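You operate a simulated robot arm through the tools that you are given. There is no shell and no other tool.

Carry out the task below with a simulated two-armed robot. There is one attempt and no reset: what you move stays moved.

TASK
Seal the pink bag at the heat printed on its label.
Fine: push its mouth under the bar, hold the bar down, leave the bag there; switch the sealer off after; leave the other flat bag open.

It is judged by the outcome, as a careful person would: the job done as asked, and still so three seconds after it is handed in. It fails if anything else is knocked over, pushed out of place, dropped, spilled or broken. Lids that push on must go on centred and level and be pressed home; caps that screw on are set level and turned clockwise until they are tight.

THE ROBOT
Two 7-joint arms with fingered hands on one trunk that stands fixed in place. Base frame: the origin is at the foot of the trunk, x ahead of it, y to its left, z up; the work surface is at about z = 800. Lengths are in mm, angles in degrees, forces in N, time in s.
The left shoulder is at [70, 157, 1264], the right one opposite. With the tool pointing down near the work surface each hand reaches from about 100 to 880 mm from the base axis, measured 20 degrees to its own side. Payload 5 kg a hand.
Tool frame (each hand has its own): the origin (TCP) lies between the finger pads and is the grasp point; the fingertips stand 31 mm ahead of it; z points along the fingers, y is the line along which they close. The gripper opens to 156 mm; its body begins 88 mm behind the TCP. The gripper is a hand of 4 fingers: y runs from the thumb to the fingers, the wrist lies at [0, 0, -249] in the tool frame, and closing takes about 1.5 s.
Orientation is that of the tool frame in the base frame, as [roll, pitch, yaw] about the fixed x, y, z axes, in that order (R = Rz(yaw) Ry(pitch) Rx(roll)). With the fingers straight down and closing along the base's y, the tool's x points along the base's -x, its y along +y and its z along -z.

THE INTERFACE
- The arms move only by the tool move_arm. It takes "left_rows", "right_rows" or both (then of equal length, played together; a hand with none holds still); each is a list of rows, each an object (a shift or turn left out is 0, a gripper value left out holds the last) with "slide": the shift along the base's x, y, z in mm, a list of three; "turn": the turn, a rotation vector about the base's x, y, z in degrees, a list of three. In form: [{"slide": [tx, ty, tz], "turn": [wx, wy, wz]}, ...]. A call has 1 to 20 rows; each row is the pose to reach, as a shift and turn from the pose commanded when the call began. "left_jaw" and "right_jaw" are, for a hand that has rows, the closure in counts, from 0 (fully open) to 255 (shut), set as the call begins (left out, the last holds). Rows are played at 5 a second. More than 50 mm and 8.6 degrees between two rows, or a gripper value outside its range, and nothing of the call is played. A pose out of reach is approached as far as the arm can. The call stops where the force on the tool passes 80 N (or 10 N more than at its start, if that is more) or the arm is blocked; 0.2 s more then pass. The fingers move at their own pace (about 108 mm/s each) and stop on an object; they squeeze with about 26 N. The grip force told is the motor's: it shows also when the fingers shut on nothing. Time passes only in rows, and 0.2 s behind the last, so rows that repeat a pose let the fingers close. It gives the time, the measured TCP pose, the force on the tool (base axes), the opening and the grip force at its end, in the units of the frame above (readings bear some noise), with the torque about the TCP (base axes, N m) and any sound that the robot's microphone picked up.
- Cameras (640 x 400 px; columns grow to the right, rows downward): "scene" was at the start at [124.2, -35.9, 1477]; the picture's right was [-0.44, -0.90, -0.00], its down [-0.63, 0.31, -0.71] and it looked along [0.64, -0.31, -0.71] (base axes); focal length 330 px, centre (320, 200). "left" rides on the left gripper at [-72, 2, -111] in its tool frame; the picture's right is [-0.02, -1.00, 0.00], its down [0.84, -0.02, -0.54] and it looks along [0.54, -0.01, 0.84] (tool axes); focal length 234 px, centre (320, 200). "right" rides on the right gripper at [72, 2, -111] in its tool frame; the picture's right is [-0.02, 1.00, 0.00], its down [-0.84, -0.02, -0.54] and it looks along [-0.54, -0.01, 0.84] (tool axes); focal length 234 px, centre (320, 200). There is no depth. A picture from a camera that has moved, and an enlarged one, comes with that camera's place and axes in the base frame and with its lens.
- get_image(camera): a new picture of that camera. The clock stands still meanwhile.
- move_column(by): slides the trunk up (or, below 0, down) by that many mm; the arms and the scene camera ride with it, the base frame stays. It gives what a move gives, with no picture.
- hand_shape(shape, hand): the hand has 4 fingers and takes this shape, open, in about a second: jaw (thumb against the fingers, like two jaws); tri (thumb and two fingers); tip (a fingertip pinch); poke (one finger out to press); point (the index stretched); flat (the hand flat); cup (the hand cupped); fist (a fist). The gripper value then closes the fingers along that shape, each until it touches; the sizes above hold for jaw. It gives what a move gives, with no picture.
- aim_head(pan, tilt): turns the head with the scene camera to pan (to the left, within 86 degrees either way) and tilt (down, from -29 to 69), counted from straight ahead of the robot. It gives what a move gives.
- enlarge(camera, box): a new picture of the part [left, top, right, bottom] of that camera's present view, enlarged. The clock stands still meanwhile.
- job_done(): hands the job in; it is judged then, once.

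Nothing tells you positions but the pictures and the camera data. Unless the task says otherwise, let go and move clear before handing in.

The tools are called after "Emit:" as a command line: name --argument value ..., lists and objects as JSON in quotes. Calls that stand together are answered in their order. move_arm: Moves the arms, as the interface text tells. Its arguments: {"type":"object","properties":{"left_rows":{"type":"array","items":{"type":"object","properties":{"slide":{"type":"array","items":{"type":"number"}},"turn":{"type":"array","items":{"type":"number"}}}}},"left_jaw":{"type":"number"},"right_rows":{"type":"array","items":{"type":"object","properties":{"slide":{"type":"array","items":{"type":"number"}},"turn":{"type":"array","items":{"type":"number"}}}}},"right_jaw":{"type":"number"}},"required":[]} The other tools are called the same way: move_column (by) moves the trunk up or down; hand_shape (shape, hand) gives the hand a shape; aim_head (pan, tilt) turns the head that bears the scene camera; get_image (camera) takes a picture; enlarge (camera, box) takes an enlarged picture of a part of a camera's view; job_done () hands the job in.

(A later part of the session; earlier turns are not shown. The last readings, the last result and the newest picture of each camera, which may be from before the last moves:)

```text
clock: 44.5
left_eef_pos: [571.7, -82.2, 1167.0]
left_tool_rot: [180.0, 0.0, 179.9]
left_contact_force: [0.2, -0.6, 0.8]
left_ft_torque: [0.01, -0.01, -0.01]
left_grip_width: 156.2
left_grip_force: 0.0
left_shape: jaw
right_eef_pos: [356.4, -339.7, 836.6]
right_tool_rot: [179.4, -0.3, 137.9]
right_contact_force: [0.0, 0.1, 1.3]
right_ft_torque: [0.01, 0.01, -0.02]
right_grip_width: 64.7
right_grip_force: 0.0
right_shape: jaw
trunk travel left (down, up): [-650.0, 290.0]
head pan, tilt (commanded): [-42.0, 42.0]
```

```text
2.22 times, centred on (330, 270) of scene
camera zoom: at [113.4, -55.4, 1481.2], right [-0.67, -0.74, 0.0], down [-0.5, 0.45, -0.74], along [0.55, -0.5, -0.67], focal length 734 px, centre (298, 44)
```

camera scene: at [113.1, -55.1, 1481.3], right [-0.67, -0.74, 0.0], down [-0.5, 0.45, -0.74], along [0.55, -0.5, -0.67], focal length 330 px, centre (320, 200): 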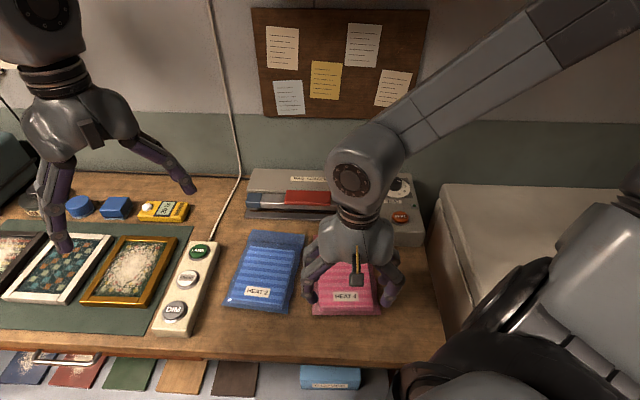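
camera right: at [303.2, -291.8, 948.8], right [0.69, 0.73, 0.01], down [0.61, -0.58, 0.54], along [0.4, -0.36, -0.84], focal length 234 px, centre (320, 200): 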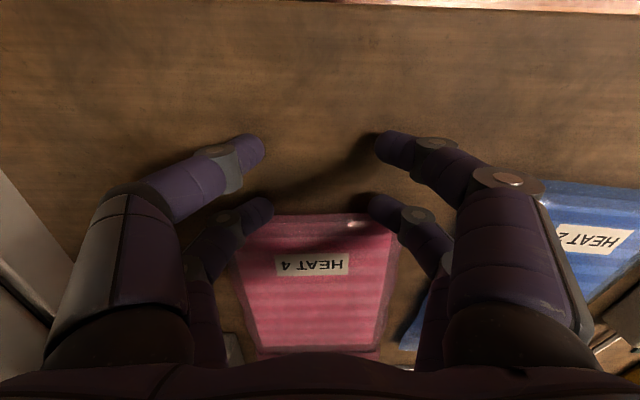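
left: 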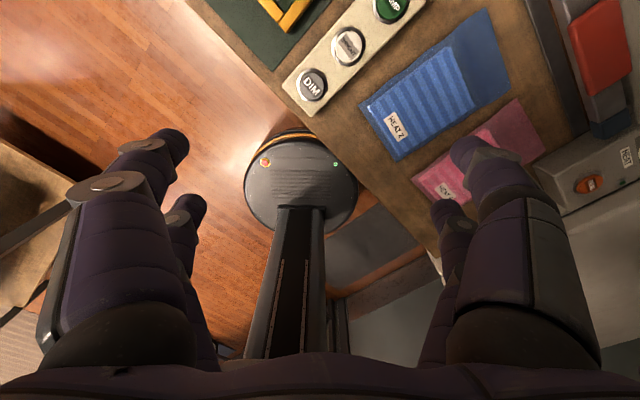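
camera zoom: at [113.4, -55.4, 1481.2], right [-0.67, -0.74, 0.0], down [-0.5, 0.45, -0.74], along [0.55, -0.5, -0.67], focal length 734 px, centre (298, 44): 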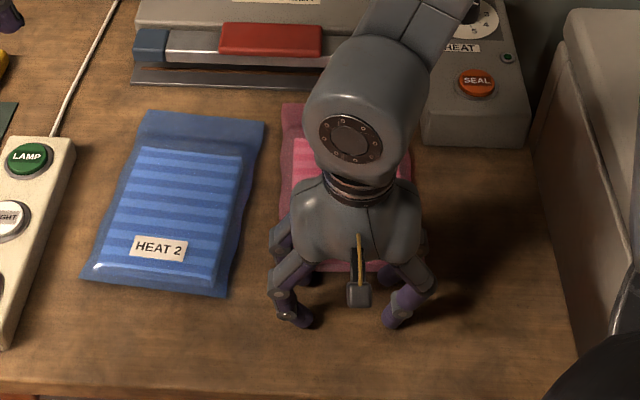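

The bag slides with the hand and stays clear of the blue one. I'll keep pushing.

Emit:
move_arm --right_rows '[{"slide": [4.1, -3, 0]}, {"slide": [8.1, -6, 0]}, {"slide": [12.2, -9, 0]}, {"slide": [16.3, -12, 0]}, {"slide": [20.3, -15, 0]}, {"slide": [24.4, -18, 0]}, {"slide": [28.5, -21, 0]}]'

Emit:
get_image --camera "right"

Emit:
enlarge --camera "scene" --box '[220, 160, 440, 320]'

Emit:
get_image --camera "left"

```text
clock: 46.1
left_eef_pos: [571.1, -83.7, 1166.3]
left_tool_rot: [179.9, 0.0, 180.0]
left_contact_force: [-0.1, 0.0, 0.0]
left_ft_torque: [0.01, 0.04, -0.01]
left_grip_width: 156.2
left_grip_force: 0.0
left_shape: jaw
right_eef_pos: [384.4, -360.8, 837.5]
right_tool_rot: [179.4, -0.3, 137.9]
right_contact_force: [-0.5, 1.1, 0.9]
right_ft_torque: [0.02, 0.0, -0.02]
right_grip_width: 64.9
right_grip_force: 0.0
right_shape: jaw
trunk travel left (down, up): [-650.0, 290.0]
head pan, tilt (commanded): [-42.0, 42.0]
```

```text
taken
camera right: at [332.2, -313.1, 949.2], right [0.69, 0.73, 0.01], down [0.61, -0.58, 0.54], along [0.4, -0.36, -0.84], focal length 234 px, centre (320, 200)
```

right: 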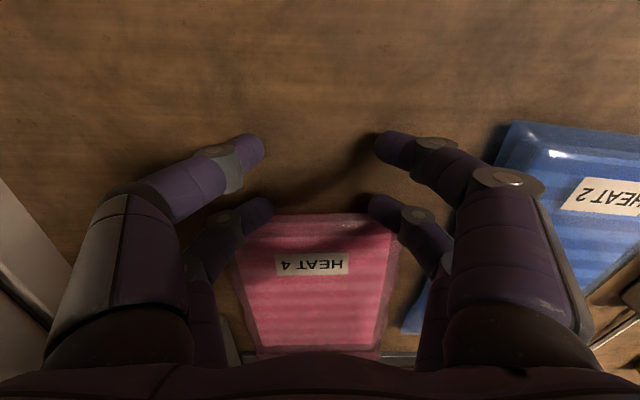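

```text
2.50 times, centred on (330, 240) of scene
camera zoom: at [113.5, -55.5, 1481.2], right [-0.67, -0.74, 0.0], down [-0.5, 0.45, -0.74], along [0.55, -0.5, -0.67], focal length 825 px, centre (295, 100)
```

zoom: 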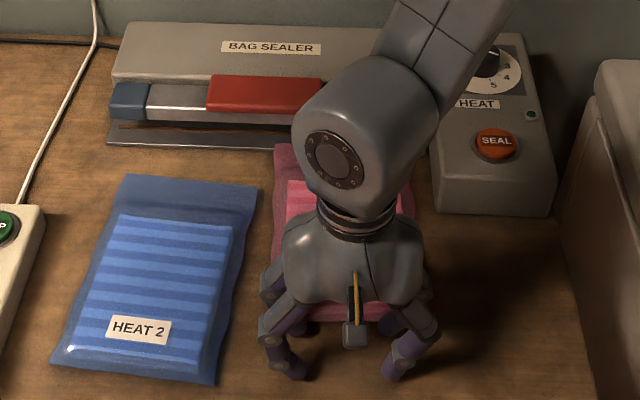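

```text
taken
camera left: at [644.2, -78.8, 1276.9], right [0.02, -1.0, 0.0], down [-0.84, -0.02, 0.54], along [-0.54, -0.01, -0.84], focal length 234 px, centre (320, 200)
```

left: 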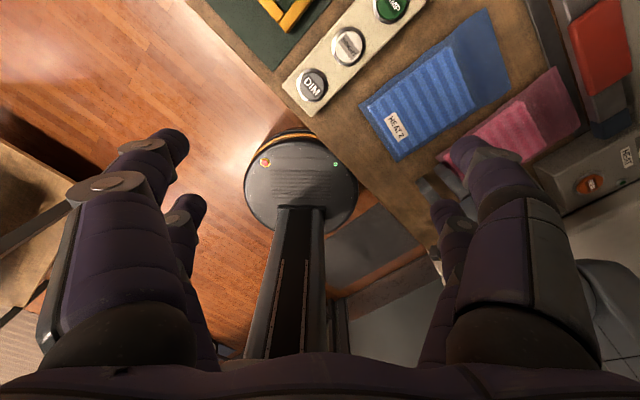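

Emit:
enlarge --camera "left" --box '[460, 20, 640, 200]'

Emit:
enlarge --camera "scene" --box '[300, 190, 390, 240]'

```text
2.22 times, centred on (550, 110) of left
camera zoom: at [644.2, -78.8, 1276.9], right [0.02, -1.0, 0.0], down [-0.84, -0.02, 0.54], along [-0.54, -0.01, -0.84], focal length 520 px, centre (-191, 400)
```

zoom: 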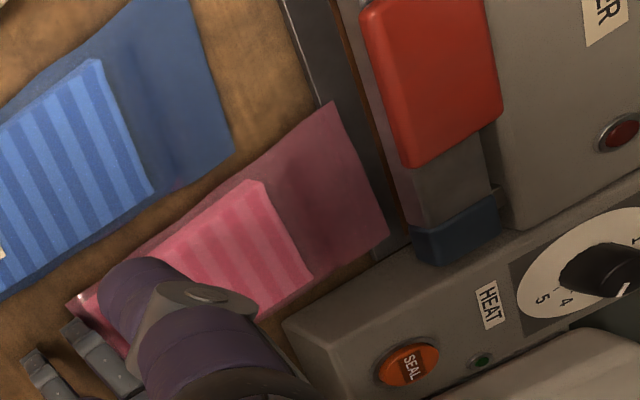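

```text
7.11 times, centred on (345, 215) of scene
camera zoom: at [113.5, -55.5, 1481.2], right [-0.67, -0.74, 0.0], down [-0.5, 0.45, -0.74], along [0.55, -0.5, -0.67], focal length 2347 px, centre (142, 93)
```

zoom: 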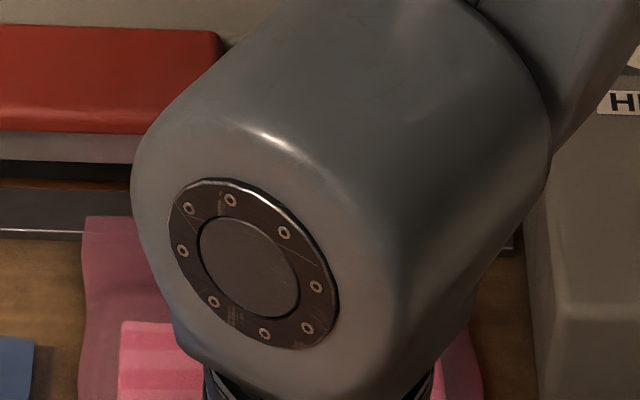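

The mouth has passed over the front plate edge (now at N≈787–795; strip at ≈810). I'll push about 33 mm more, straight in.

Emit:
move_arm --right_rows '[{"slide": [3.4, -3.2, 0]}, {"slide": [6.8, -6.5, 0]}, {"slide": [10.2, -9.8, 0]}, {"slide": [13.6, -13, 0]}, {"slide": [17, -16.2, 0]}, {"slide": [20.4, -19.5, 0]}, {"slide": [23.5, -22.5, 0]}]'

Emit:
enlarge --camera "left" --box '[460, 20, 640, 200]'

Emit:
enlarge --camera "scene" --box '[220, 160, 440, 320]'

```text
clock: 47.7
left_eef_pos: [572.0, -81.7, 1167.7]
left_tool_rot: [-180.0, 0.1, 180.0]
left_contact_force: [0.4, -0.3, -0.3]
left_ft_torque: [-0.01, -0.02, 0.03]
left_grip_width: 155.9
left_grip_force: 0.0
left_shape: jaw
right_eef_pos: [408.6, -382.9, 837.2]
right_tool_rot: [179.3, -0.3, 138.0]
right_contact_force: [-0.5, 1.2, 0.2]
right_ft_torque: [0.01, 0.01, 0.01]
right_grip_width: 64.8
right_grip_force: 0.2
right_shape: jaw
trunk travel left (down, up): [-650.0, 290.0]
head pan, tilt (commanded): [-42.0, 42.0]
```

```text
2.22 times, centred on (550, 110) of left
camera zoom: at [644.2, -78.8, 1276.9], right [0.02, -1.0, 0.0], down [-0.84, -0.02, 0.54], along [-0.54, -0.01, -0.84], focal length 520 px, centre (-191, 400)
```

zoom: 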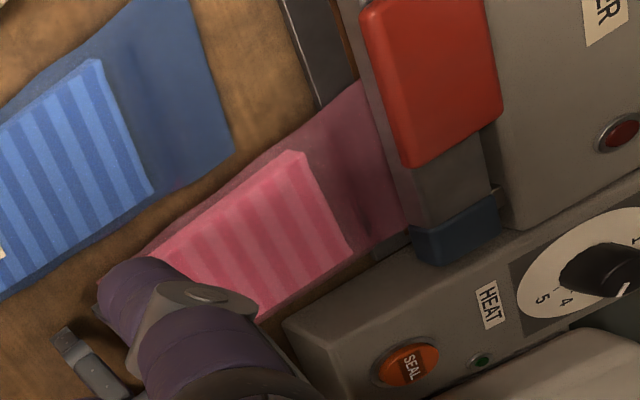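

```text
2.50 times, centred on (330, 240) of scene
camera zoom: at [113.4, -55.4, 1481.2], right [-0.67, -0.74, 0.0], down [-0.5, 0.45, -0.74], along [0.55, -0.5, -0.67], focal length 825 px, centre (295, 100)
```

zoom: 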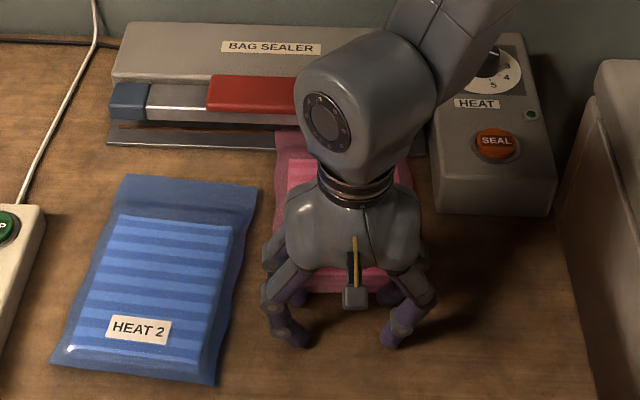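

Emit:
move_arm --right_rows '[{"slide": [1.4, -1.4, 0]}, {"slide": [2.8, -2.8, 0]}, {"slide": [2.8, -2.8, 0]}]'

Emit:
enlarge --camera "left" --box '[520, 0, 640, 140]'

```text
clock: 48.5
left_eef_pos: [570.8, -81.3, 1166.8]
left_tool_rot: [-180.0, 0.0, -180.0]
left_contact_force: [-1.5, 0.3, 0.0]
left_ft_torque: [-0.01, -0.03, 0.0]
left_grip_width: 155.9
left_grip_force: 0.1
left_shape: jaw
right_eef_pos: [409.6, -384.9, 838.5]
right_tool_rot: [179.6, -0.4, 138.0]
right_contact_force: [-4.5, 7.2, -0.4]
right_ft_torque: [0.1, 0.08, -0.21]
right_grip_width: 64.7
right_grip_force: 0.1
right_shape: jaw
trunk travel left (down, up): [-650.0, 290.0]
head pan, tilt (commanded): [-42.0, 42.0]
```

```text
2.86 times, centred on (580, 70) of left
camera zoom: at [643.6, -77.9, 1277.3], right [0.02, -1.0, 0.0], down [-0.84, -0.02, 0.54], along [-0.54, -0.01, -0.84], focal length 669 px, centre (-423, 571)
```

zoom: 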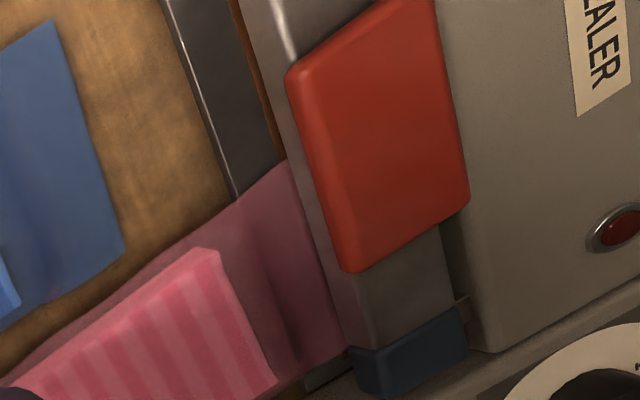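

The mouth has reached the back stop (8 N), so it is well past the heating strip. I'll back the right hand away from the bag and rise, then check.

Emit:
move_arm --right_rows '[{"slide": [-3, 3, 0]}, {"slide": [-12, 12, 0]}, {"slide": [-25, 25, 0]}, {"slide": [-30, 30, 35]}, {"slide": [-30, 30, 75]}, {"slide": [-30, 30, 120]}, {"slide": [-30, 30, 165]}]'

Emit:
get_image --camera "right"

Emit:
enlarge --camera "left" --box '[440, 0, 640, 200]'

```text
clock: 50.1
left_eef_pos: [569.8, -81.0, 1167.5]
left_tool_rot: [-180.0, 0.0, -180.0]
left_contact_force: [-0.2, -0.5, 0.5]
left_ft_torque: [-0.04, -0.06, -0.02]
left_grip_width: 155.8
left_grip_force: 0.1
left_shape: jaw
right_eef_pos: [378.9, -354.5, 1002.6]
right_tool_rot: [179.3, -0.3, 138.0]
right_contact_force: [-0.3, 0.1, -0.4]
right_ft_torque: [0.0, 0.02, 0.01]
right_grip_width: 64.3
right_grip_force: 0.1
right_shape: jaw
trunk travel left (down, up): [-650.0, 290.0]
head pan, tilt (commanded): [-42.0, 42.0]
```

```text
taken
camera right: at [325.5, -307.6, 1114.6], right [0.69, 0.73, 0.01], down [0.61, -0.58, 0.54], along [0.4, -0.36, -0.84], focal length 234 px, centre (320, 200)
```

right: 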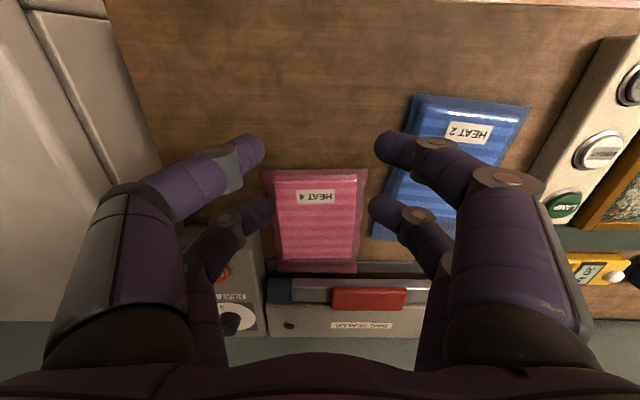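

```text
2.00 times, centred on (540, 100) of left
camera zoom: at [642.1, -78.2, 1278.1], right [0.02, -1.0, 0.0], down [-0.84, -0.02, 0.54], along [-0.54, -0.01, -0.84], focal length 468 px, centre (-120, 400)
```

zoom: 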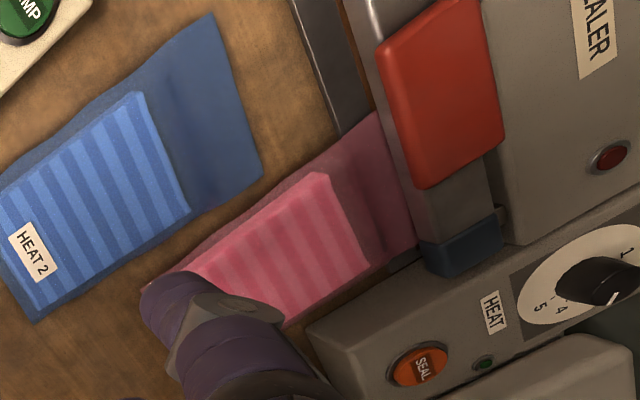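

The bag's flap is under the bar and the blue bag hasn't moved. Now I'll bring the right hand above the SEAL button and make a poking finger.

Emit:
move_arm --right_rows '[{"slide": [8, -45, 10]}, {"slide": [16, -90, 20]}, {"slide": [24, -135, 25]}, {"slide": [32, -180, 25]}, {"slide": [40, -225, 25]}, {"slide": [45, -268, 25], "turn": [0, 0, -3]}]'

Emit:
hand_shape --shape "poke" --hand "right"

Emit:
get_image --camera "right"

Emit:
get_image --camera "scene"

```text
clock: 51.5
left_eef_pos: [572.7, -82.5, 1165.7]
left_tool_rot: [179.9, -0.1, 180.0]
left_contact_force: [0.8, 0.2, -0.6]
left_ft_torque: [0.0, 0.0, 0.05]
left_grip_width: 156.2
left_grip_force: 0.0
left_shape: jaw
right_eef_pos: [427.9, -625.0, 1025.6]
right_tool_rot: [179.4, -0.4, 134.9]
right_contact_force: [0.5, -0.1, 0.0]
right_ft_torque: [0.01, 0.03, -0.02]
right_grip_width: 64.6
right_grip_force: 0.0
right_shape: jaw
trunk travel left (down, up): [-650.0, 290.0]
head pan, tilt (commanded): [-42.0, 42.0]
```

```text
clock: 52.4
left_eef_pos: [571.5, -80.8, 1166.6]
left_tool_rot: [-179.9, 0.0, -180.0]
left_contact_force: [0.0, 0.3, 0.0]
left_ft_torque: [-0.04, -0.01, 0.04]
left_grip_width: 155.8
left_grip_force: 0.0
left_shape: jaw
right_eef_pos: [427.8, -622.4, 1026.3]
right_tool_rot: [179.4, -0.2, 135.0]
right_contact_force: [0.1, -0.7, -0.4]
right_ft_torque: [-0.01, 0.01, 0.02]
right_grip_width: 0.1
right_grip_force: 0.1
right_shape: poke
trunk travel left (down, up): [-650.0, 290.0]
head pan, tilt (commanded): [-42.0, 42.0]
```

```text
taken
camera right: at [376.3, -572.7, 1137.8], right [0.72, 0.69, 0.01], down [0.58, -0.61, 0.54], along [0.38, -0.39, -0.84], focal length 234 px, centre (320, 200)
```

right: 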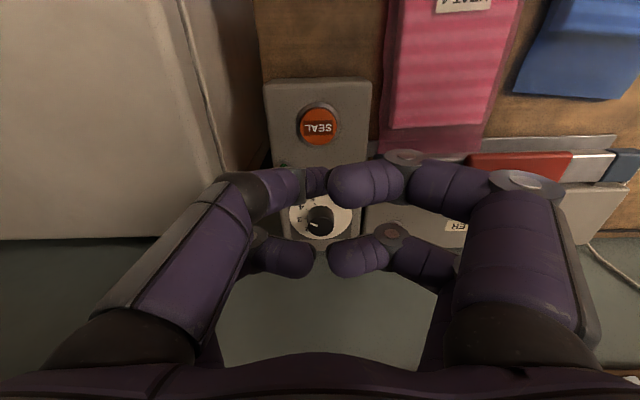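

```text
taken
camera scene: at [113.3, -55.2, 1481.2], right [-0.67, -0.74, 0.0], down [-0.5, 0.45, -0.74], along [0.55, -0.5, -0.67], focal length 330 px, centre (320, 200)
```

scene: 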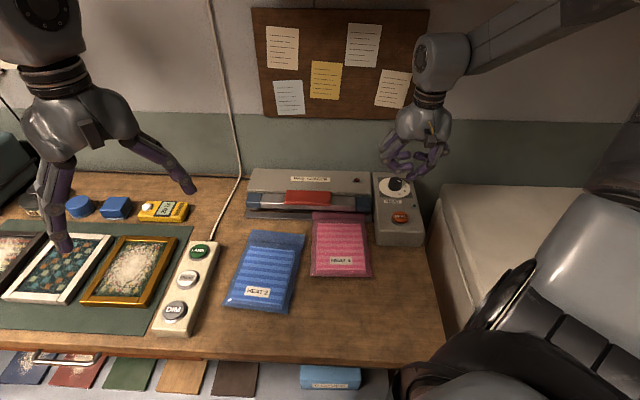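

Emit:
enlarge --camera "scene" --box '[360, 70, 470, 230]'

Emit:
enlarge --camera "right" --box '[220, 80, 460, 300]'

```text
2.50 times, centred on (415, 150) of scene
camera zoom: at [113.3, -55.2, 1481.2], right [-0.67, -0.74, 0.0], down [-0.5, 0.45, -0.74], along [0.55, -0.5, -0.67], focal length 825 px, centre (82, 325)
```

zoom: 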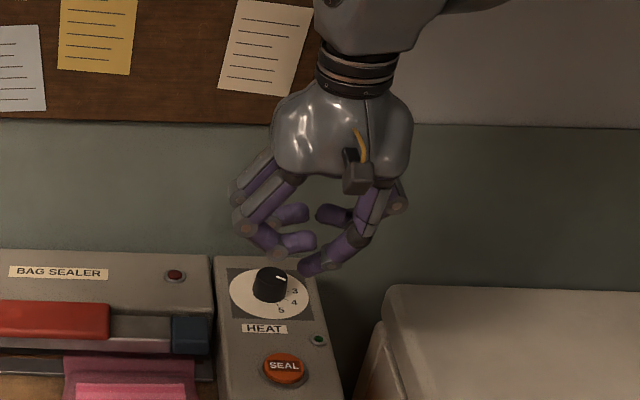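

```text
1.82 times, centred on (340, 190) of right
camera zoom: at [376.3, -572.7, 1137.8], right [0.72, 0.69, 0.01], down [0.58, -0.61, 0.54], along [0.38, -0.39, -0.84], focal length 426 px, centre (284, 218)
```

zoom: 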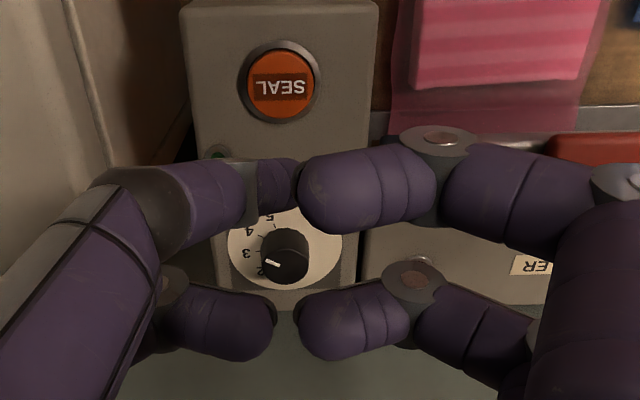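

Emit:
hand_shape --shape "point" --hand "right"

Emit:
enlarge --camera "scene" --box '[360, 70, 470, 230]'

Emit:
get_image --camera "right"

```text
clock: 53.3
left_eef_pos: [571.3, -82.6, 1166.3]
left_tool_rot: [180.0, -0.1, -180.0]
left_contact_force: [-0.5, -0.3, 0.6]
left_ft_torque: [-0.02, -0.02, -0.02]
left_grip_width: 156.0
left_grip_force: 0.1
left_shape: jaw
right_eef_pos: [426.8, -622.9, 1027.5]
right_tool_rot: [179.4, -0.3, 135.1]
right_contact_force: [-0.3, 0.0, -0.7]
right_ft_torque: [0.0, -0.01, 0.02]
right_grip_width: 0.0
right_grip_force: 0.0
right_shape: point
trunk travel left (down, up): [-650.0, 290.0]
head pan, tilt (commanded): [-42.0, 42.0]
```

```text
2.50 times, centred on (415, 150) of scene
camera zoom: at [113.4, -55.5, 1481.2], right [-0.67, -0.74, 0.0], down [-0.5, 0.45, -0.74], along [0.55, -0.5, -0.67], focal length 825 px, centre (82, 325)
```

zoom: 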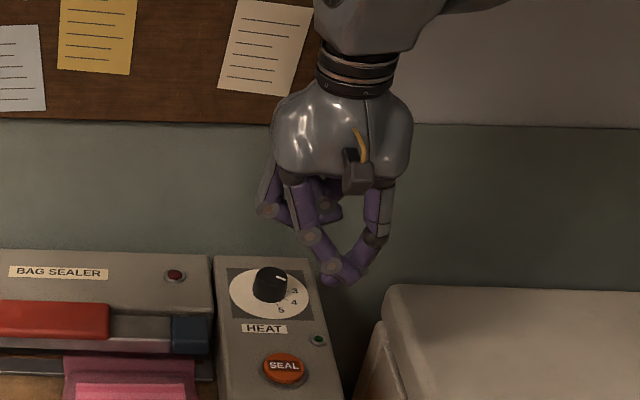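

```text
taken
camera right: at [376.4, -573.0, 1137.6], right [0.72, 0.69, 0.01], down [0.58, -0.61, 0.54], along [0.38, -0.39, -0.84], focal length 234 px, centre (320, 200)
```

right: 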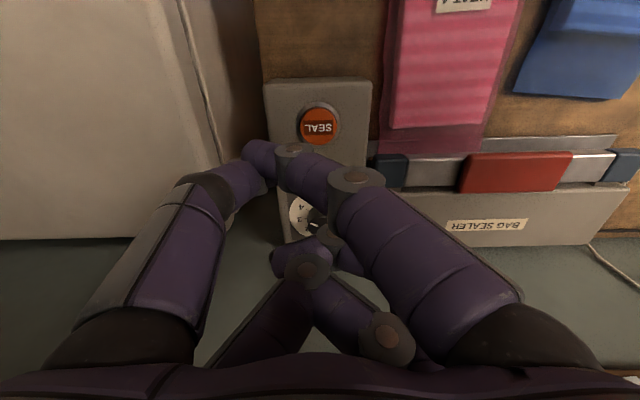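

The pointing shapes curl the fingers in ways I can't locate well, so I'll use the closed jaw instead: the rear fingertip pair will be right above the SEAL button.

Emit:
hand_shape --shape "jaw" --hand "right"

Emit:
move_arm --right_rows '[{"slide": [-8, 8, 0]}, {"slide": [-16, 15, 0]}, {"slide": [-16, 15, 0]}, {"slide": [-16, 15, 0]}, {"slide": [-16, 15, 0]}, {"slide": [-16, 15, 0]}, {"slide": [-16, 15, 0]}, {"slide": [-16, 15, 0]}, {"slide": [-16, 15, -40]}, {"slide": [-16, 15, -75]}]' --right_jaw 255

Emit:
get_image --camera "right"

Emit:
enlarge --camera "scene" --box '[350, 120, 450, 260]'

```text
clock: 54.2
left_eef_pos: [572.3, -82.2, 1165.7]
left_tool_rot: [-180.0, 0.0, 180.0]
left_contact_force: [0.9, -0.9, 0.8]
left_ft_torque: [0.0, 0.02, 0.0]
left_grip_width: 155.9
left_grip_force: 0.0
left_shape: jaw
right_eef_pos: [426.7, -624.0, 1026.8]
right_tool_rot: [179.3, -0.2, 135.2]
right_contact_force: [0.0, -0.4, 0.0]
right_ft_torque: [0.02, -0.01, 0.0]
right_grip_width: 155.6
right_grip_force: 0.1
right_shape: jaw
trunk travel left (down, up): [-650.0, 290.0]
head pan, tilt (commanded): [-42.0, 42.0]
```

```text
clock: 56.4
left_eef_pos: [572.6, -82.1, 1166.1]
left_tool_rot: [179.8, 0.0, -180.0]
left_contact_force: [0.8, 0.2, -0.3]
left_ft_torque: [0.01, 0.03, 0.0]
left_grip_width: 155.8
left_grip_force: 0.1
left_shape: jaw
right_eef_pos: [410.7, -609.0, 952.6]
right_tool_rot: [179.3, -0.2, 135.0]
right_contact_force: [0.3, 0.1, 0.6]
right_ft_torque: [0.02, 0.02, -0.02]
right_grip_width: 0.0
right_grip_force: 26.2
right_shape: jaw
trunk travel left (down, up): [-650.0, 290.0]
head pan, tilt (commanded): [-42.0, 42.0]
```

```text
taken
camera right: at [360.3, -559.4, 1063.3], right [0.72, 0.69, 0.01], down [0.58, -0.61, 0.54], along [0.38, -0.39, -0.84], focal length 234 px, centre (320, 200)
```

right: 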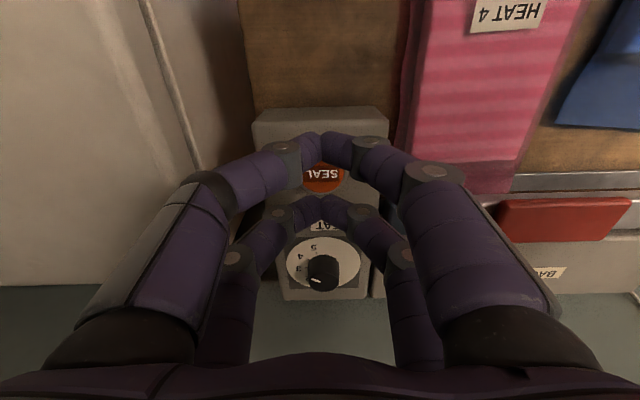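

```text
2.86 times, centred on (400, 190) of scene
camera zoom: at [114.3, -56.7, 1481.1], right [-0.67, -0.74, 0.0], down [-0.5, 0.45, -0.74], along [0.55, -0.5, -0.67], focal length 943 px, centre (91, 229)
```

zoom: 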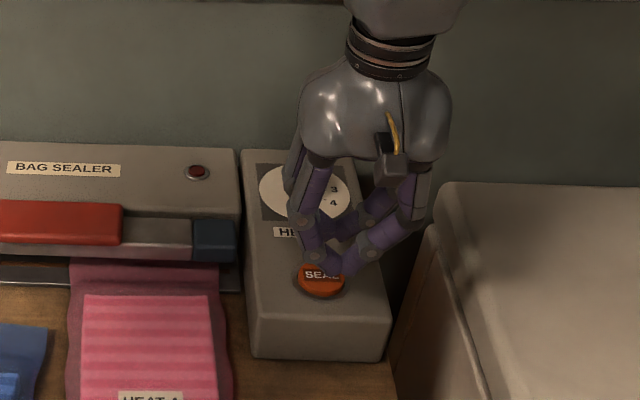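

The right fingertips are ready above SEAL. Now I'll prepare the left hand: close it, turn it, and bring it toward the sealer to press the red handle.

Emit:
move_arm --left_rows '[{"slide": [-3, -11, 0], "turn": [0, 0, -7.7]}, {"slide": [-7, -22, 0], "turn": [0, 0, -15.4]}, {"slide": [-10, -34, 0], "turn": [0, 0, -23]}, {"slide": [-13, -45, 0], "turn": [0, 0, -30.7]}, {"slide": [-17, -56, 0], "turn": [0, 0, -38.3]}, {"slide": [-20, -67, 0], "turn": [0, 0, -46]}, {"slide": [-23, -78, 0], "turn": [0, 0, -53.7]}, {"slide": [-27, -90, 0], "turn": [0, 0, -61.3]}, {"slide": [-30, -101, 0], "turn": [0, 0, -69]}, {"slide": [-33, -112, 0], "turn": [0, 0, -76.7]}, {"slide": [-37, -123, 0], "turn": [0, 0, -84.3]}, {"slide": [-40, -134, 0], "turn": [0, 0, -92]}, {"slide": [-43, -146, 0], "turn": [0, 0, -99.7]}, {"slide": [-47, -157, 0], "turn": [0, 0, -107.3]}, {"slide": [-50, -168, 0], "turn": [0, 0, -115]}]' --left_jaw 255

Emit:
get_image --camera "scene"

Emit:
get_image --camera "left"

```text
clock: 59.6
left_eef_pos: [522.8, -250.9, 1166.7]
left_tool_rot: [179.9, 0.0, 65.0]
left_contact_force: [0.8, -0.2, 0.3]
left_ft_torque: [0.01, 0.01, 0.02]
left_grip_width: 0.0
left_grip_force: 26.1
left_shape: jaw
right_eef_pos: [410.4, -609.1, 951.6]
right_tool_rot: [179.4, -0.3, 135.0]
right_contact_force: [0.0, 0.1, 0.2]
right_ft_torque: [0.03, -0.02, -0.06]
right_grip_width: 0.0
right_grip_force: 25.8
right_shape: jaw
trunk travel left (down, up): [-650.0, 290.0]
head pan, tilt (commanded): [-42.0, 42.0]
```

```text
taken
camera scene: at [113.2, -56.4, 1481.2], right [-0.67, -0.74, 0.0], down [-0.5, 0.45, -0.74], along [0.55, -0.5, -0.67], focal length 330 px, centre (320, 200)
```

scene: 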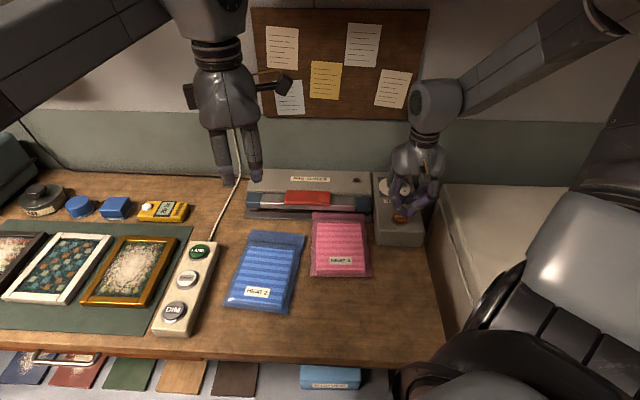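

```text
taken
camera left: at [493.3, -316.0, 1276.8], right [-0.92, 0.4, 0.0], down [0.34, 0.77, 0.55], along [0.22, 0.5, -0.84], focal length 234 px, centre (320, 200)
```

left: 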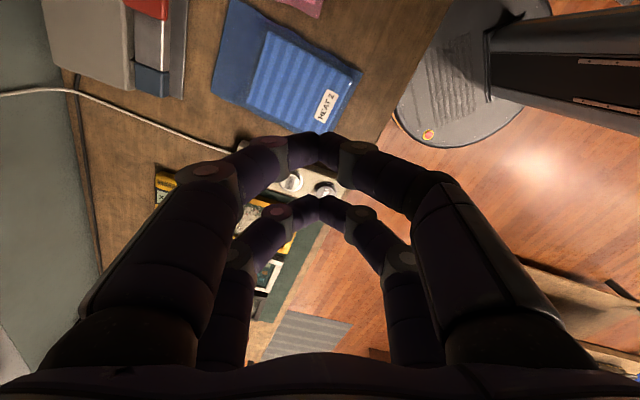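

Emit:
move_arm --left_rows '[{"slide": [14, -29, -18], "turn": [-1.85, -3.96, 0]}, {"slide": [28, -59, -36], "turn": [-3.7, -7.9, 0]}, {"slide": [43, -88, -54], "turn": [-5.5, -11.9, 0]}, {"slide": [57, -117, -72], "turn": [-7.4, -15.9, 0]}, {"slide": [71, -147, -90], "turn": [-9.25, -19.8, 0]}, {"slide": [85, -176, -108], "turn": [-11.1, -23.8, 0]}, {"slide": [100, -205, -126], "turn": [-13, -27.7, 0]}, {"slide": [113.6, -235, -144], "turn": [-14.8, -31.7, 0]}]'

Emit:
get_image --camera "scene"

Emit:
get_image --camera "left"

```text
clock: 61.4
left_eef_pos: [640.0, -371.1, 1043.2]
left_tool_rot: [147.9, 0.2, 65.2]
left_contact_force: [0.2, 0.9, 0.6]
left_ft_torque: [-0.04, 0.01, -0.03]
left_grip_width: 0.1
left_grip_force: 26.1
left_shape: jaw
left hand out of reach, approached as far as the arm can: row 5, 6, 7, 8
right_eef_pos: [411.8, -606.5, 953.8]
right_tool_rot: [179.7, -0.3, 135.1]
right_contact_force: [-0.8, 0.8, -1.0]
right_ft_torque: [-0.08, 0.01, 0.0]
right_grip_width: 0.0
right_grip_force: 25.8
right_shape: jaw
trunk travel left (down, up): [-650.0, 290.0]
head pan, tilt (commanded): [-42.0, 42.0]
```

```text
taken
camera scene: at [116.6, -51.8, 1481.1], right [-0.67, -0.74, 0.0], down [-0.5, 0.45, -0.74], along [0.55, -0.5, -0.67], focal length 330 px, centre (320, 200)
```

scene: 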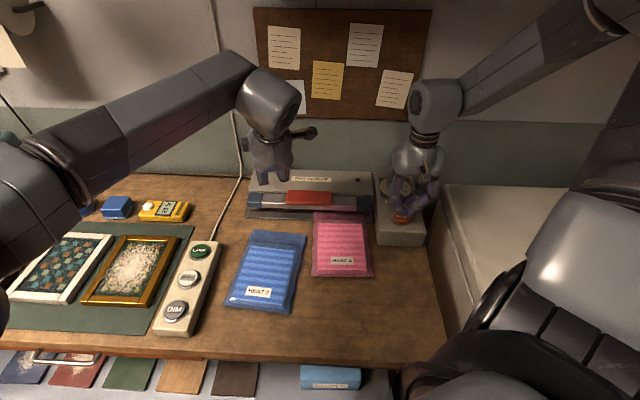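

```text
taken
camera left: at [557.7, -410.5, 1137.5], right [-0.78, 0.33, -0.53], down [0.07, 0.89, 0.45], along [0.62, 0.31, -0.72], focal length 234 px, centre (320, 200)
```

left: 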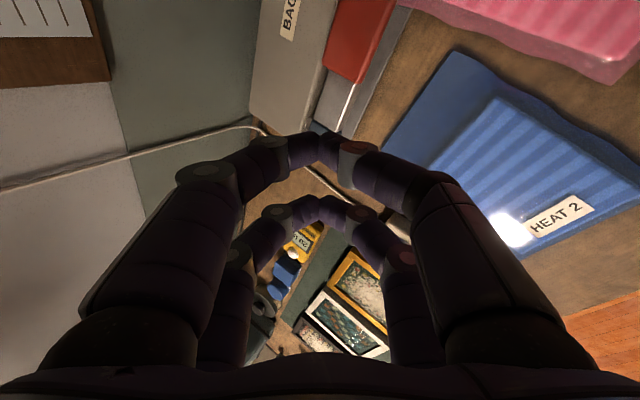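

The left arm can't cross far enough to the handle in this posture. I'll withdraw it and first test the SEAL button with the right hand to see how it behaves (lamp or latch).

Emit:
move_arm --left_rows '[{"slide": [-20, 30, 25], "turn": [2.7, 5.8, 0]}, {"slide": [-40, 60, 50], "turn": [5.4, 11.6, 0]}, {"slide": [-60, 95, 75], "turn": [8.1, 17.4, 0]}, {"slide": [-80, 130, 100], "turn": [10.8, 23.2, 0]}, {"slide": [-100, 165, 120], "turn": [13.5, 29, 0]}, {"slide": [-110, 205, 125], "turn": [13.5, 29, 0]}, {"slide": [-115, 245, 125], "turn": [13.5, 29, 0]}, {"slide": [-115, 285, 125], "turn": [13.5, 29, 0]}]'

Emit:
get_image --camera "scene"

```text
clock: 63.2
left_eef_pos: [522.2, -86.2, 1165.5]
left_tool_rot: [177.0, 0.0, 65.0]
left_contact_force: [-0.1, 0.3, 0.1]
left_ft_torque: [-0.05, -0.02, 0.01]
left_grip_width: 0.0
left_grip_force: 26.6
left_shape: jaw
right_eef_pos: [410.0, -606.1, 954.3]
right_tool_rot: [179.5, -0.2, 135.0]
right_contact_force: [-0.2, 0.6, -0.1]
right_ft_torque: [-0.04, -0.03, 0.0]
right_grip_width: 0.0
right_grip_force: 25.5
right_shape: jaw
trunk travel left (down, up): [-650.0, 290.0]
head pan, tilt (commanded): [-42.0, 42.0]
```

```text
taken
camera scene: at [113.4, -53.1, 1481.3], right [-0.67, -0.74, 0.0], down [-0.5, 0.45, -0.74], along [0.55, -0.5, -0.67], focal length 330 px, centre (320, 200)
```

scene: 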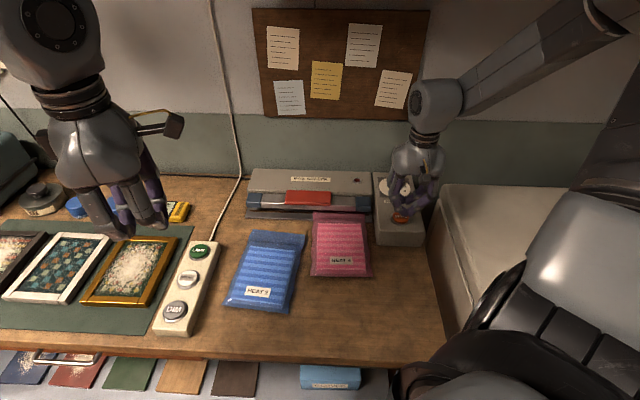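

Emit:
move_arm --right_rows '[{"slide": [0, 0, -25]}, {"slide": [0, 0, -40]}, {"slide": [0, 0, -46]}, {"slide": [0, 0, -49]}]'

Emit:
enlarge --camera "scene" --box '[340, 150, 440, 260]'

Emit:
get_image --camera "right"

```text
clock: 64.2
left_eef_pos: [522.1, -88.6, 1163.9]
left_tool_rot: [177.0, 0.0, 65.1]
left_contact_force: [0.2, -0.3, 0.4]
left_ft_torque: [0.02, -0.01, -0.03]
left_grip_width: 0.0
left_grip_force: 25.7
left_shape: jaw
right_eef_pos: [410.8, -609.5, 904.4]
right_tool_rot: [179.4, -0.3, 135.0]
right_contact_force: [0.9, -0.7, 1.1]
right_ft_torque: [-0.03, -0.01, -0.02]
right_grip_width: 0.0
right_grip_force: 26.5
right_shape: jaw
trunk travel left (down, up): [-650.0, 290.0]
head pan, tilt (commanded): [-42.0, 42.0]
```

```text
3.64 times, centred on (390, 205) of scene
camera zoom: at [113.6, -55.5, 1481.2], right [-0.67, -0.74, 0.0], down [-0.5, 0.45, -0.74], along [0.55, -0.5, -0.67], focal length 1200 px, centre (66, 182)
```

zoom: 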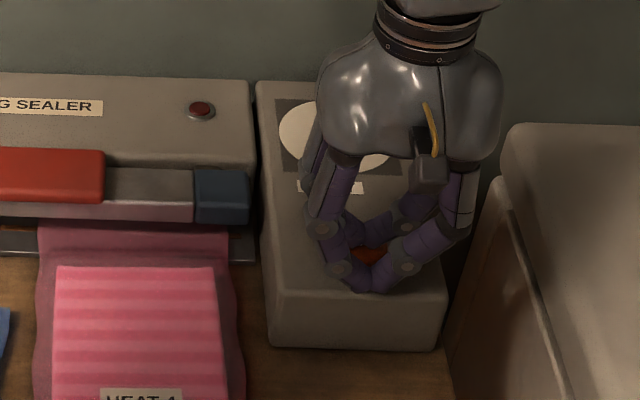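

```text
taken
camera right: at [359.9, -558.8, 1014.8], right [0.72, 0.69, 0.01], down [0.58, -0.61, 0.54], along [0.38, -0.39, -0.84], focal length 234 px, centre (320, 200)
```

right: 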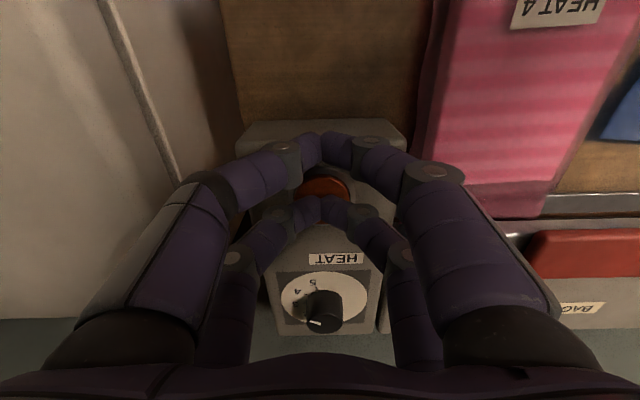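

Emit:
move_arm --right_rows '[{"slide": [0, 0, -2]}, {"slide": [0, 0, -4]}, {"slide": [0, 0, -6]}, {"slide": [0, 0, -6]}]'

Emit:
enlarge --camera "scene" --box '[340, 150, 440, 260]'

```text
clock: 65.2
left_eef_pos: [522.6, -88.8, 1164.3]
left_tool_rot: [177.1, 0.1, 65.0]
left_contact_force: [-0.6, 0.1, 0.7]
left_ft_torque: [-0.03, -0.07, -0.02]
left_grip_width: 0.0
left_grip_force: 26.4
left_shape: jaw
right_eef_pos: [410.9, -608.6, 899.8]
right_tool_rot: [179.4, -0.3, 135.0]
right_contact_force: [-0.8, -0.4, 9.9]
right_ft_torque: [-0.21, -0.15, -0.03]
right_grip_width: 0.2
right_grip_force: 26.1
right_shape: jaw
trunk travel left (down, up): [-650.0, 290.0]
head pan, tilt (commanded): [-42.0, 42.0]
heard: click
```

```text
3.64 times, centred on (390, 205) of scene
camera zoom: at [112.5, -54.5, 1481.4], right [-0.67, -0.74, 0.0], down [-0.5, 0.45, -0.74], along [0.55, -0.5, -0.67], focal length 1200 px, centre (66, 182)
```

zoom: 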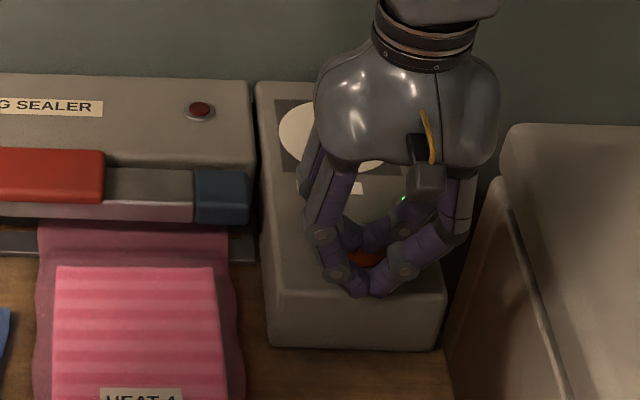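

A click, and the green lamp lit. I'll lift off the button and see whether the lamp stays on.

Emit:
move_arm --right_rows '[{"slide": [0, 0, 10]}, {"slide": [0, 0, 40]}, {"slide": [0, 0, 80]}]'

Emit:
enlarge --camera "scene" --box '[340, 150, 440, 260]'

Emit:
get_image --camera "right"

```text
clock: 66.0
left_eef_pos: [521.3, -86.9, 1165.8]
left_tool_rot: [177.0, 0.2, 65.1]
left_contact_force: [0.0, 0.2, -1.2]
left_ft_torque: [0.01, 0.0, -0.02]
left_grip_width: 0.1
left_grip_force: 25.6
left_shape: jaw
right_eef_pos: [408.9, -607.3, 977.9]
right_tool_rot: [179.5, -0.2, 135.0]
right_contact_force: [-0.3, -0.3, -0.5]
right_ft_torque: [0.0, -0.02, -0.01]
right_grip_width: 0.0
right_grip_force: 25.5
right_shape: jaw
trunk travel left (down, up): [-650.0, 290.0]
head pan, tilt (commanded): [-42.0, 42.0]
```

```text
3.64 times, centred on (390, 205) of scene
camera zoom: at [112.5, -53.7, 1481.2], right [-0.67, -0.74, 0.0], down [-0.5, 0.45, -0.74], along [0.55, -0.5, -0.67], focal length 1200 px, centre (66, 182)
```

zoom: 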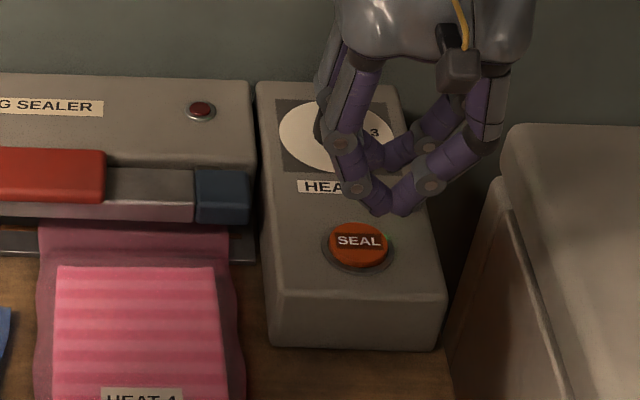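

```text
taken
camera right: at [358.5, -557.4, 1089.5], right [0.72, 0.69, 0.01], down [0.58, -0.61, 0.54], along [0.38, -0.39, -0.84], focal length 234 px, centre (320, 200)
```

right: 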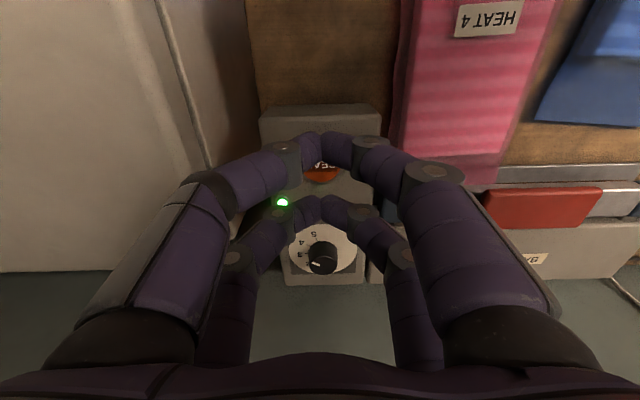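

The lamp stays green: SEAL latches the sealer on. Now the right hand can press the red handle; I'll move it over the handle's centre.

Emit:
move_arm --right_rows '[{"slide": [37, 22, 0]}, {"slide": [75, 43, 0]}, {"slide": [112, 65, 0]}, {"slide": [149, 87, 0]}, {"slide": [187, 108, 0]}, {"slide": [224, 130, -10]}, {"slide": [224, 130, -30]}]'

Emit:
get_image --camera "right"

Emit:
enlarge --camera "scene" --box '[230, 120, 440, 260]'

```text
clock: 67.6
left_eef_pos: [521.4, -89.7, 1165.2]
left_tool_rot: [176.9, 0.0, 65.1]
left_contact_force: [0.9, -0.2, -0.6]
left_ft_torque: [0.03, 0.01, 0.02]
left_grip_width: 0.2
left_grip_force: 25.6
left_shape: jaw
right_eef_pos: [634.4, -479.4, 948.3]
right_tool_rot: [179.4, -0.3, 135.0]
right_contact_force: [0.1, -0.2, -0.2]
right_ft_torque: [0.0, 0.02, 0.02]
right_grip_width: 0.0
right_grip_force: 26.1
right_shape: jaw
trunk travel left (down, up): [-650.0, 290.0]
head pan, tilt (commanded): [-42.0, 42.0]
```

```text
taken
camera right: at [584.2, -429.2, 1058.7], right [0.72, 0.69, 0.01], down [0.58, -0.61, 0.54], along [0.38, -0.38, -0.84], focal length 234 px, centre (320, 200)
```

right: 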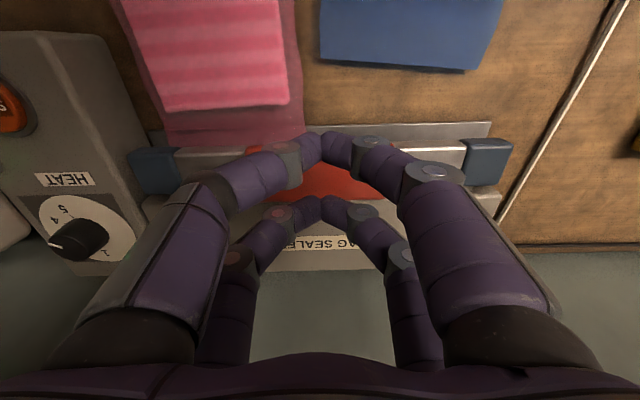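

```text
2.86 times, centred on (335, 190) of scene
camera zoom: at [113.1, -56.5, 1481.2], right [-0.67, -0.74, 0.0], down [-0.5, 0.45, -0.74], along [0.55, -0.5, -0.67], focal length 943 px, centre (277, 229)
```

zoom: 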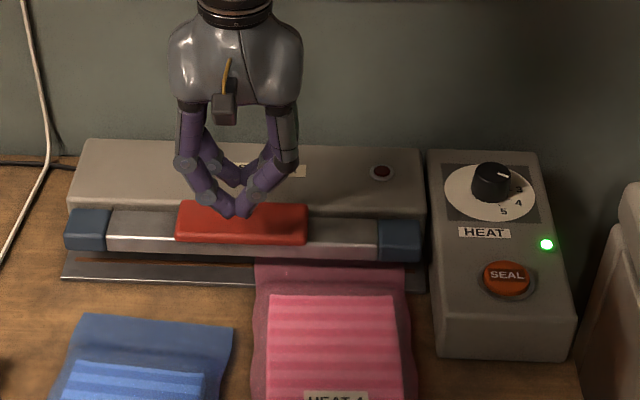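

Emit:
move_arm --right_rows '[{"slide": [0, 0, -25]}, {"slide": [0, 0, -42]}, {"slide": [0, 0, -48]}, {"slide": [0, 0, -54]}]'

Emit:
get_image --camera "right"

Emit:
enlarge --camera "scene" --box '[230, 120, 440, 260]'

```text
clock: 68.6
left_eef_pos: [523.2, -87.9, 1164.4]
left_tool_rot: [177.1, 0.0, 65.1]
left_contact_force: [0.5, -0.5, 0.7]
left_ft_torque: [0.0, 0.02, 0.02]
left_grip_width: 0.1
left_grip_force: 25.6
left_shape: jaw
right_eef_pos: [633.9, -478.1, 894.4]
right_tool_rot: [179.4, -0.4, 135.0]
right_contact_force: [-0.3, 1.3, 3.9]
right_ft_torque: [-0.07, -0.06, 0.04]
right_grip_width: 0.3
right_grip_force: 25.7
right_shape: jaw
trunk travel left (down, up): [-650.0, 290.0]
head pan, tilt (commanded): [-42.0, 42.0]
```

```text
taken
camera right: at [583.9, -428.5, 1005.4], right [0.72, 0.69, 0.01], down [0.58, -0.61, 0.54], along [0.38, -0.38, -0.84], focal length 234 px, centre (320, 200)
```

right: 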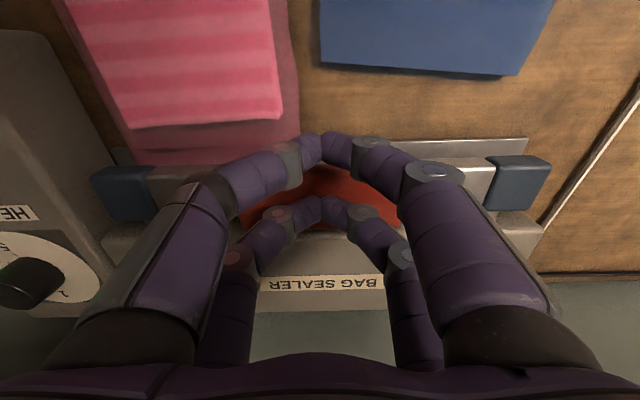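

```text
2.86 times, centred on (335, 190) of scene
camera zoom: at [113.5, -55.4, 1481.2], right [-0.67, -0.74, 0.0], down [-0.5, 0.45, -0.74], along [0.55, -0.5, -0.67], focal length 943 px, centre (277, 229)
```

zoom: 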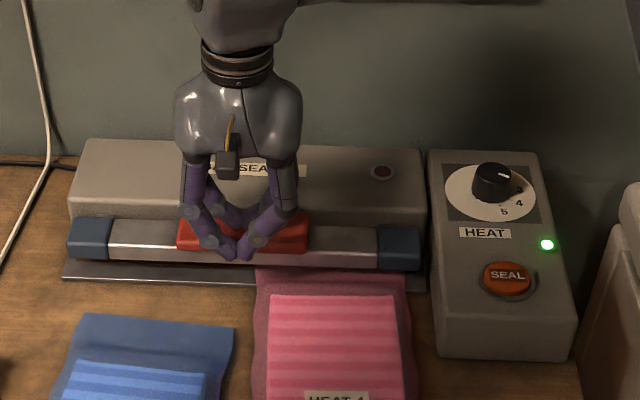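

Contact made with the handle at low force. I'll press the bar down gradually.

Emit:
move_arm --right_rows '[{"slide": [0, 0, -5]}, {"slide": [0, 0, -10]}, {"slide": [0, 0, -15]}, {"slide": [0, 0, -18]}]'

Emit:
enlarge --camera "scene" --box '[230, 120, 440, 260]'

```text
clock: 69.6
left_eef_pos: [519.5, -87.3, 1167.0]
left_tool_rot: [176.9, 0.2, 65.0]
left_contact_force: [-0.4, 0.4, 0.8]
left_ft_torque: [0.01, 0.01, -0.05]
left_grip_width: 0.0
left_grip_force: 26.1
left_shape: jaw
right_eef_pos: [634.1, -478.4, 880.0]
right_tool_rot: [179.3, 0.0, 134.9]
right_contact_force: [-1.5, -1.2, 23.7]
right_ft_torque: [-0.38, -0.25, -0.06]
right_grip_width: 0.0
right_grip_force: 26.4
right_shape: jaw
trunk travel left (down, up): [-650.0, 290.0]
head pan, tilt (commanded): [-42.0, 42.0]
```

```text
2.86 times, centred on (335, 190) of scene
camera zoom: at [110.3, -53.5, 1481.8], right [-0.67, -0.74, 0.0], down [-0.5, 0.45, -0.74], along [0.55, -0.5, -0.67], focal length 943 px, centre (277, 229)
```

zoom: 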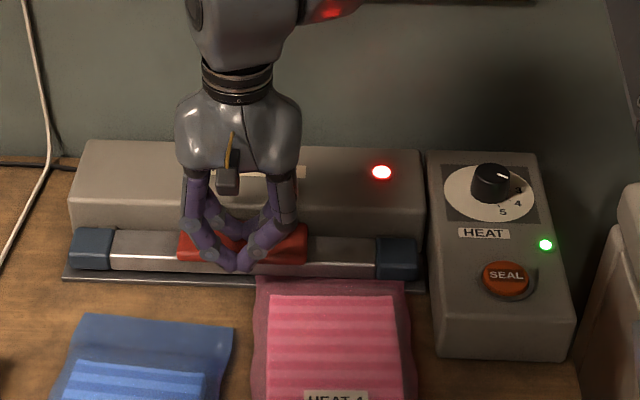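

The red lamp came on with the bar down. I'll hold here and watch for the end of the cycle.

Emit:
move_arm --right_rows '[{"slide": [0, 0, 0]}, {"slide": [0, 0, 0]}, {"slide": [0, 0, 0]}, {"slide": [0, 0, 0]}, {"slide": [0, 0, 0]}]'

Emit:
enlarge --camera "scene" --box '[230, 120, 440, 260]'

```text
clock: 70.8
left_eef_pos: [520.3, -88.0, 1165.9]
left_tool_rot: [176.9, 0.2, 65.1]
left_contact_force: [0.3, -0.2, 1.3]
left_ft_torque: [-0.03, 0.03, -0.03]
left_grip_width: 0.0
left_grip_force: 25.6
left_shape: jaw
right_eef_pos: [634.4, -478.6, 879.4]
right_tool_rot: [179.3, 0.0, 135.0]
right_contact_force: [5.5, -6.4, 30.7]
right_ft_torque: [-0.69, -0.64, -0.02]
right_grip_width: 0.1
right_grip_force: 26.3
right_shape: jaw
trunk travel left (down, up): [-650.0, 290.0]
head pan, tilt (commanded): [-42.0, 42.0]
```

```text
2.86 times, centred on (335, 190) of scene
camera zoom: at [110.4, -53.3, 1481.6], right [-0.67, -0.74, 0.0], down [-0.5, 0.45, -0.74], along [0.55, -0.5, -0.67], focal length 943 px, centre (277, 229)
```

zoom: 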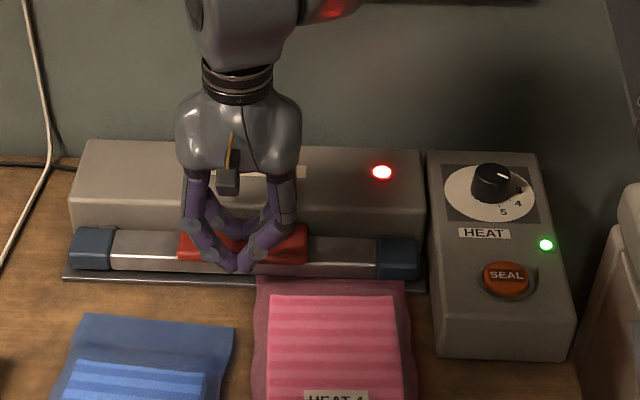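

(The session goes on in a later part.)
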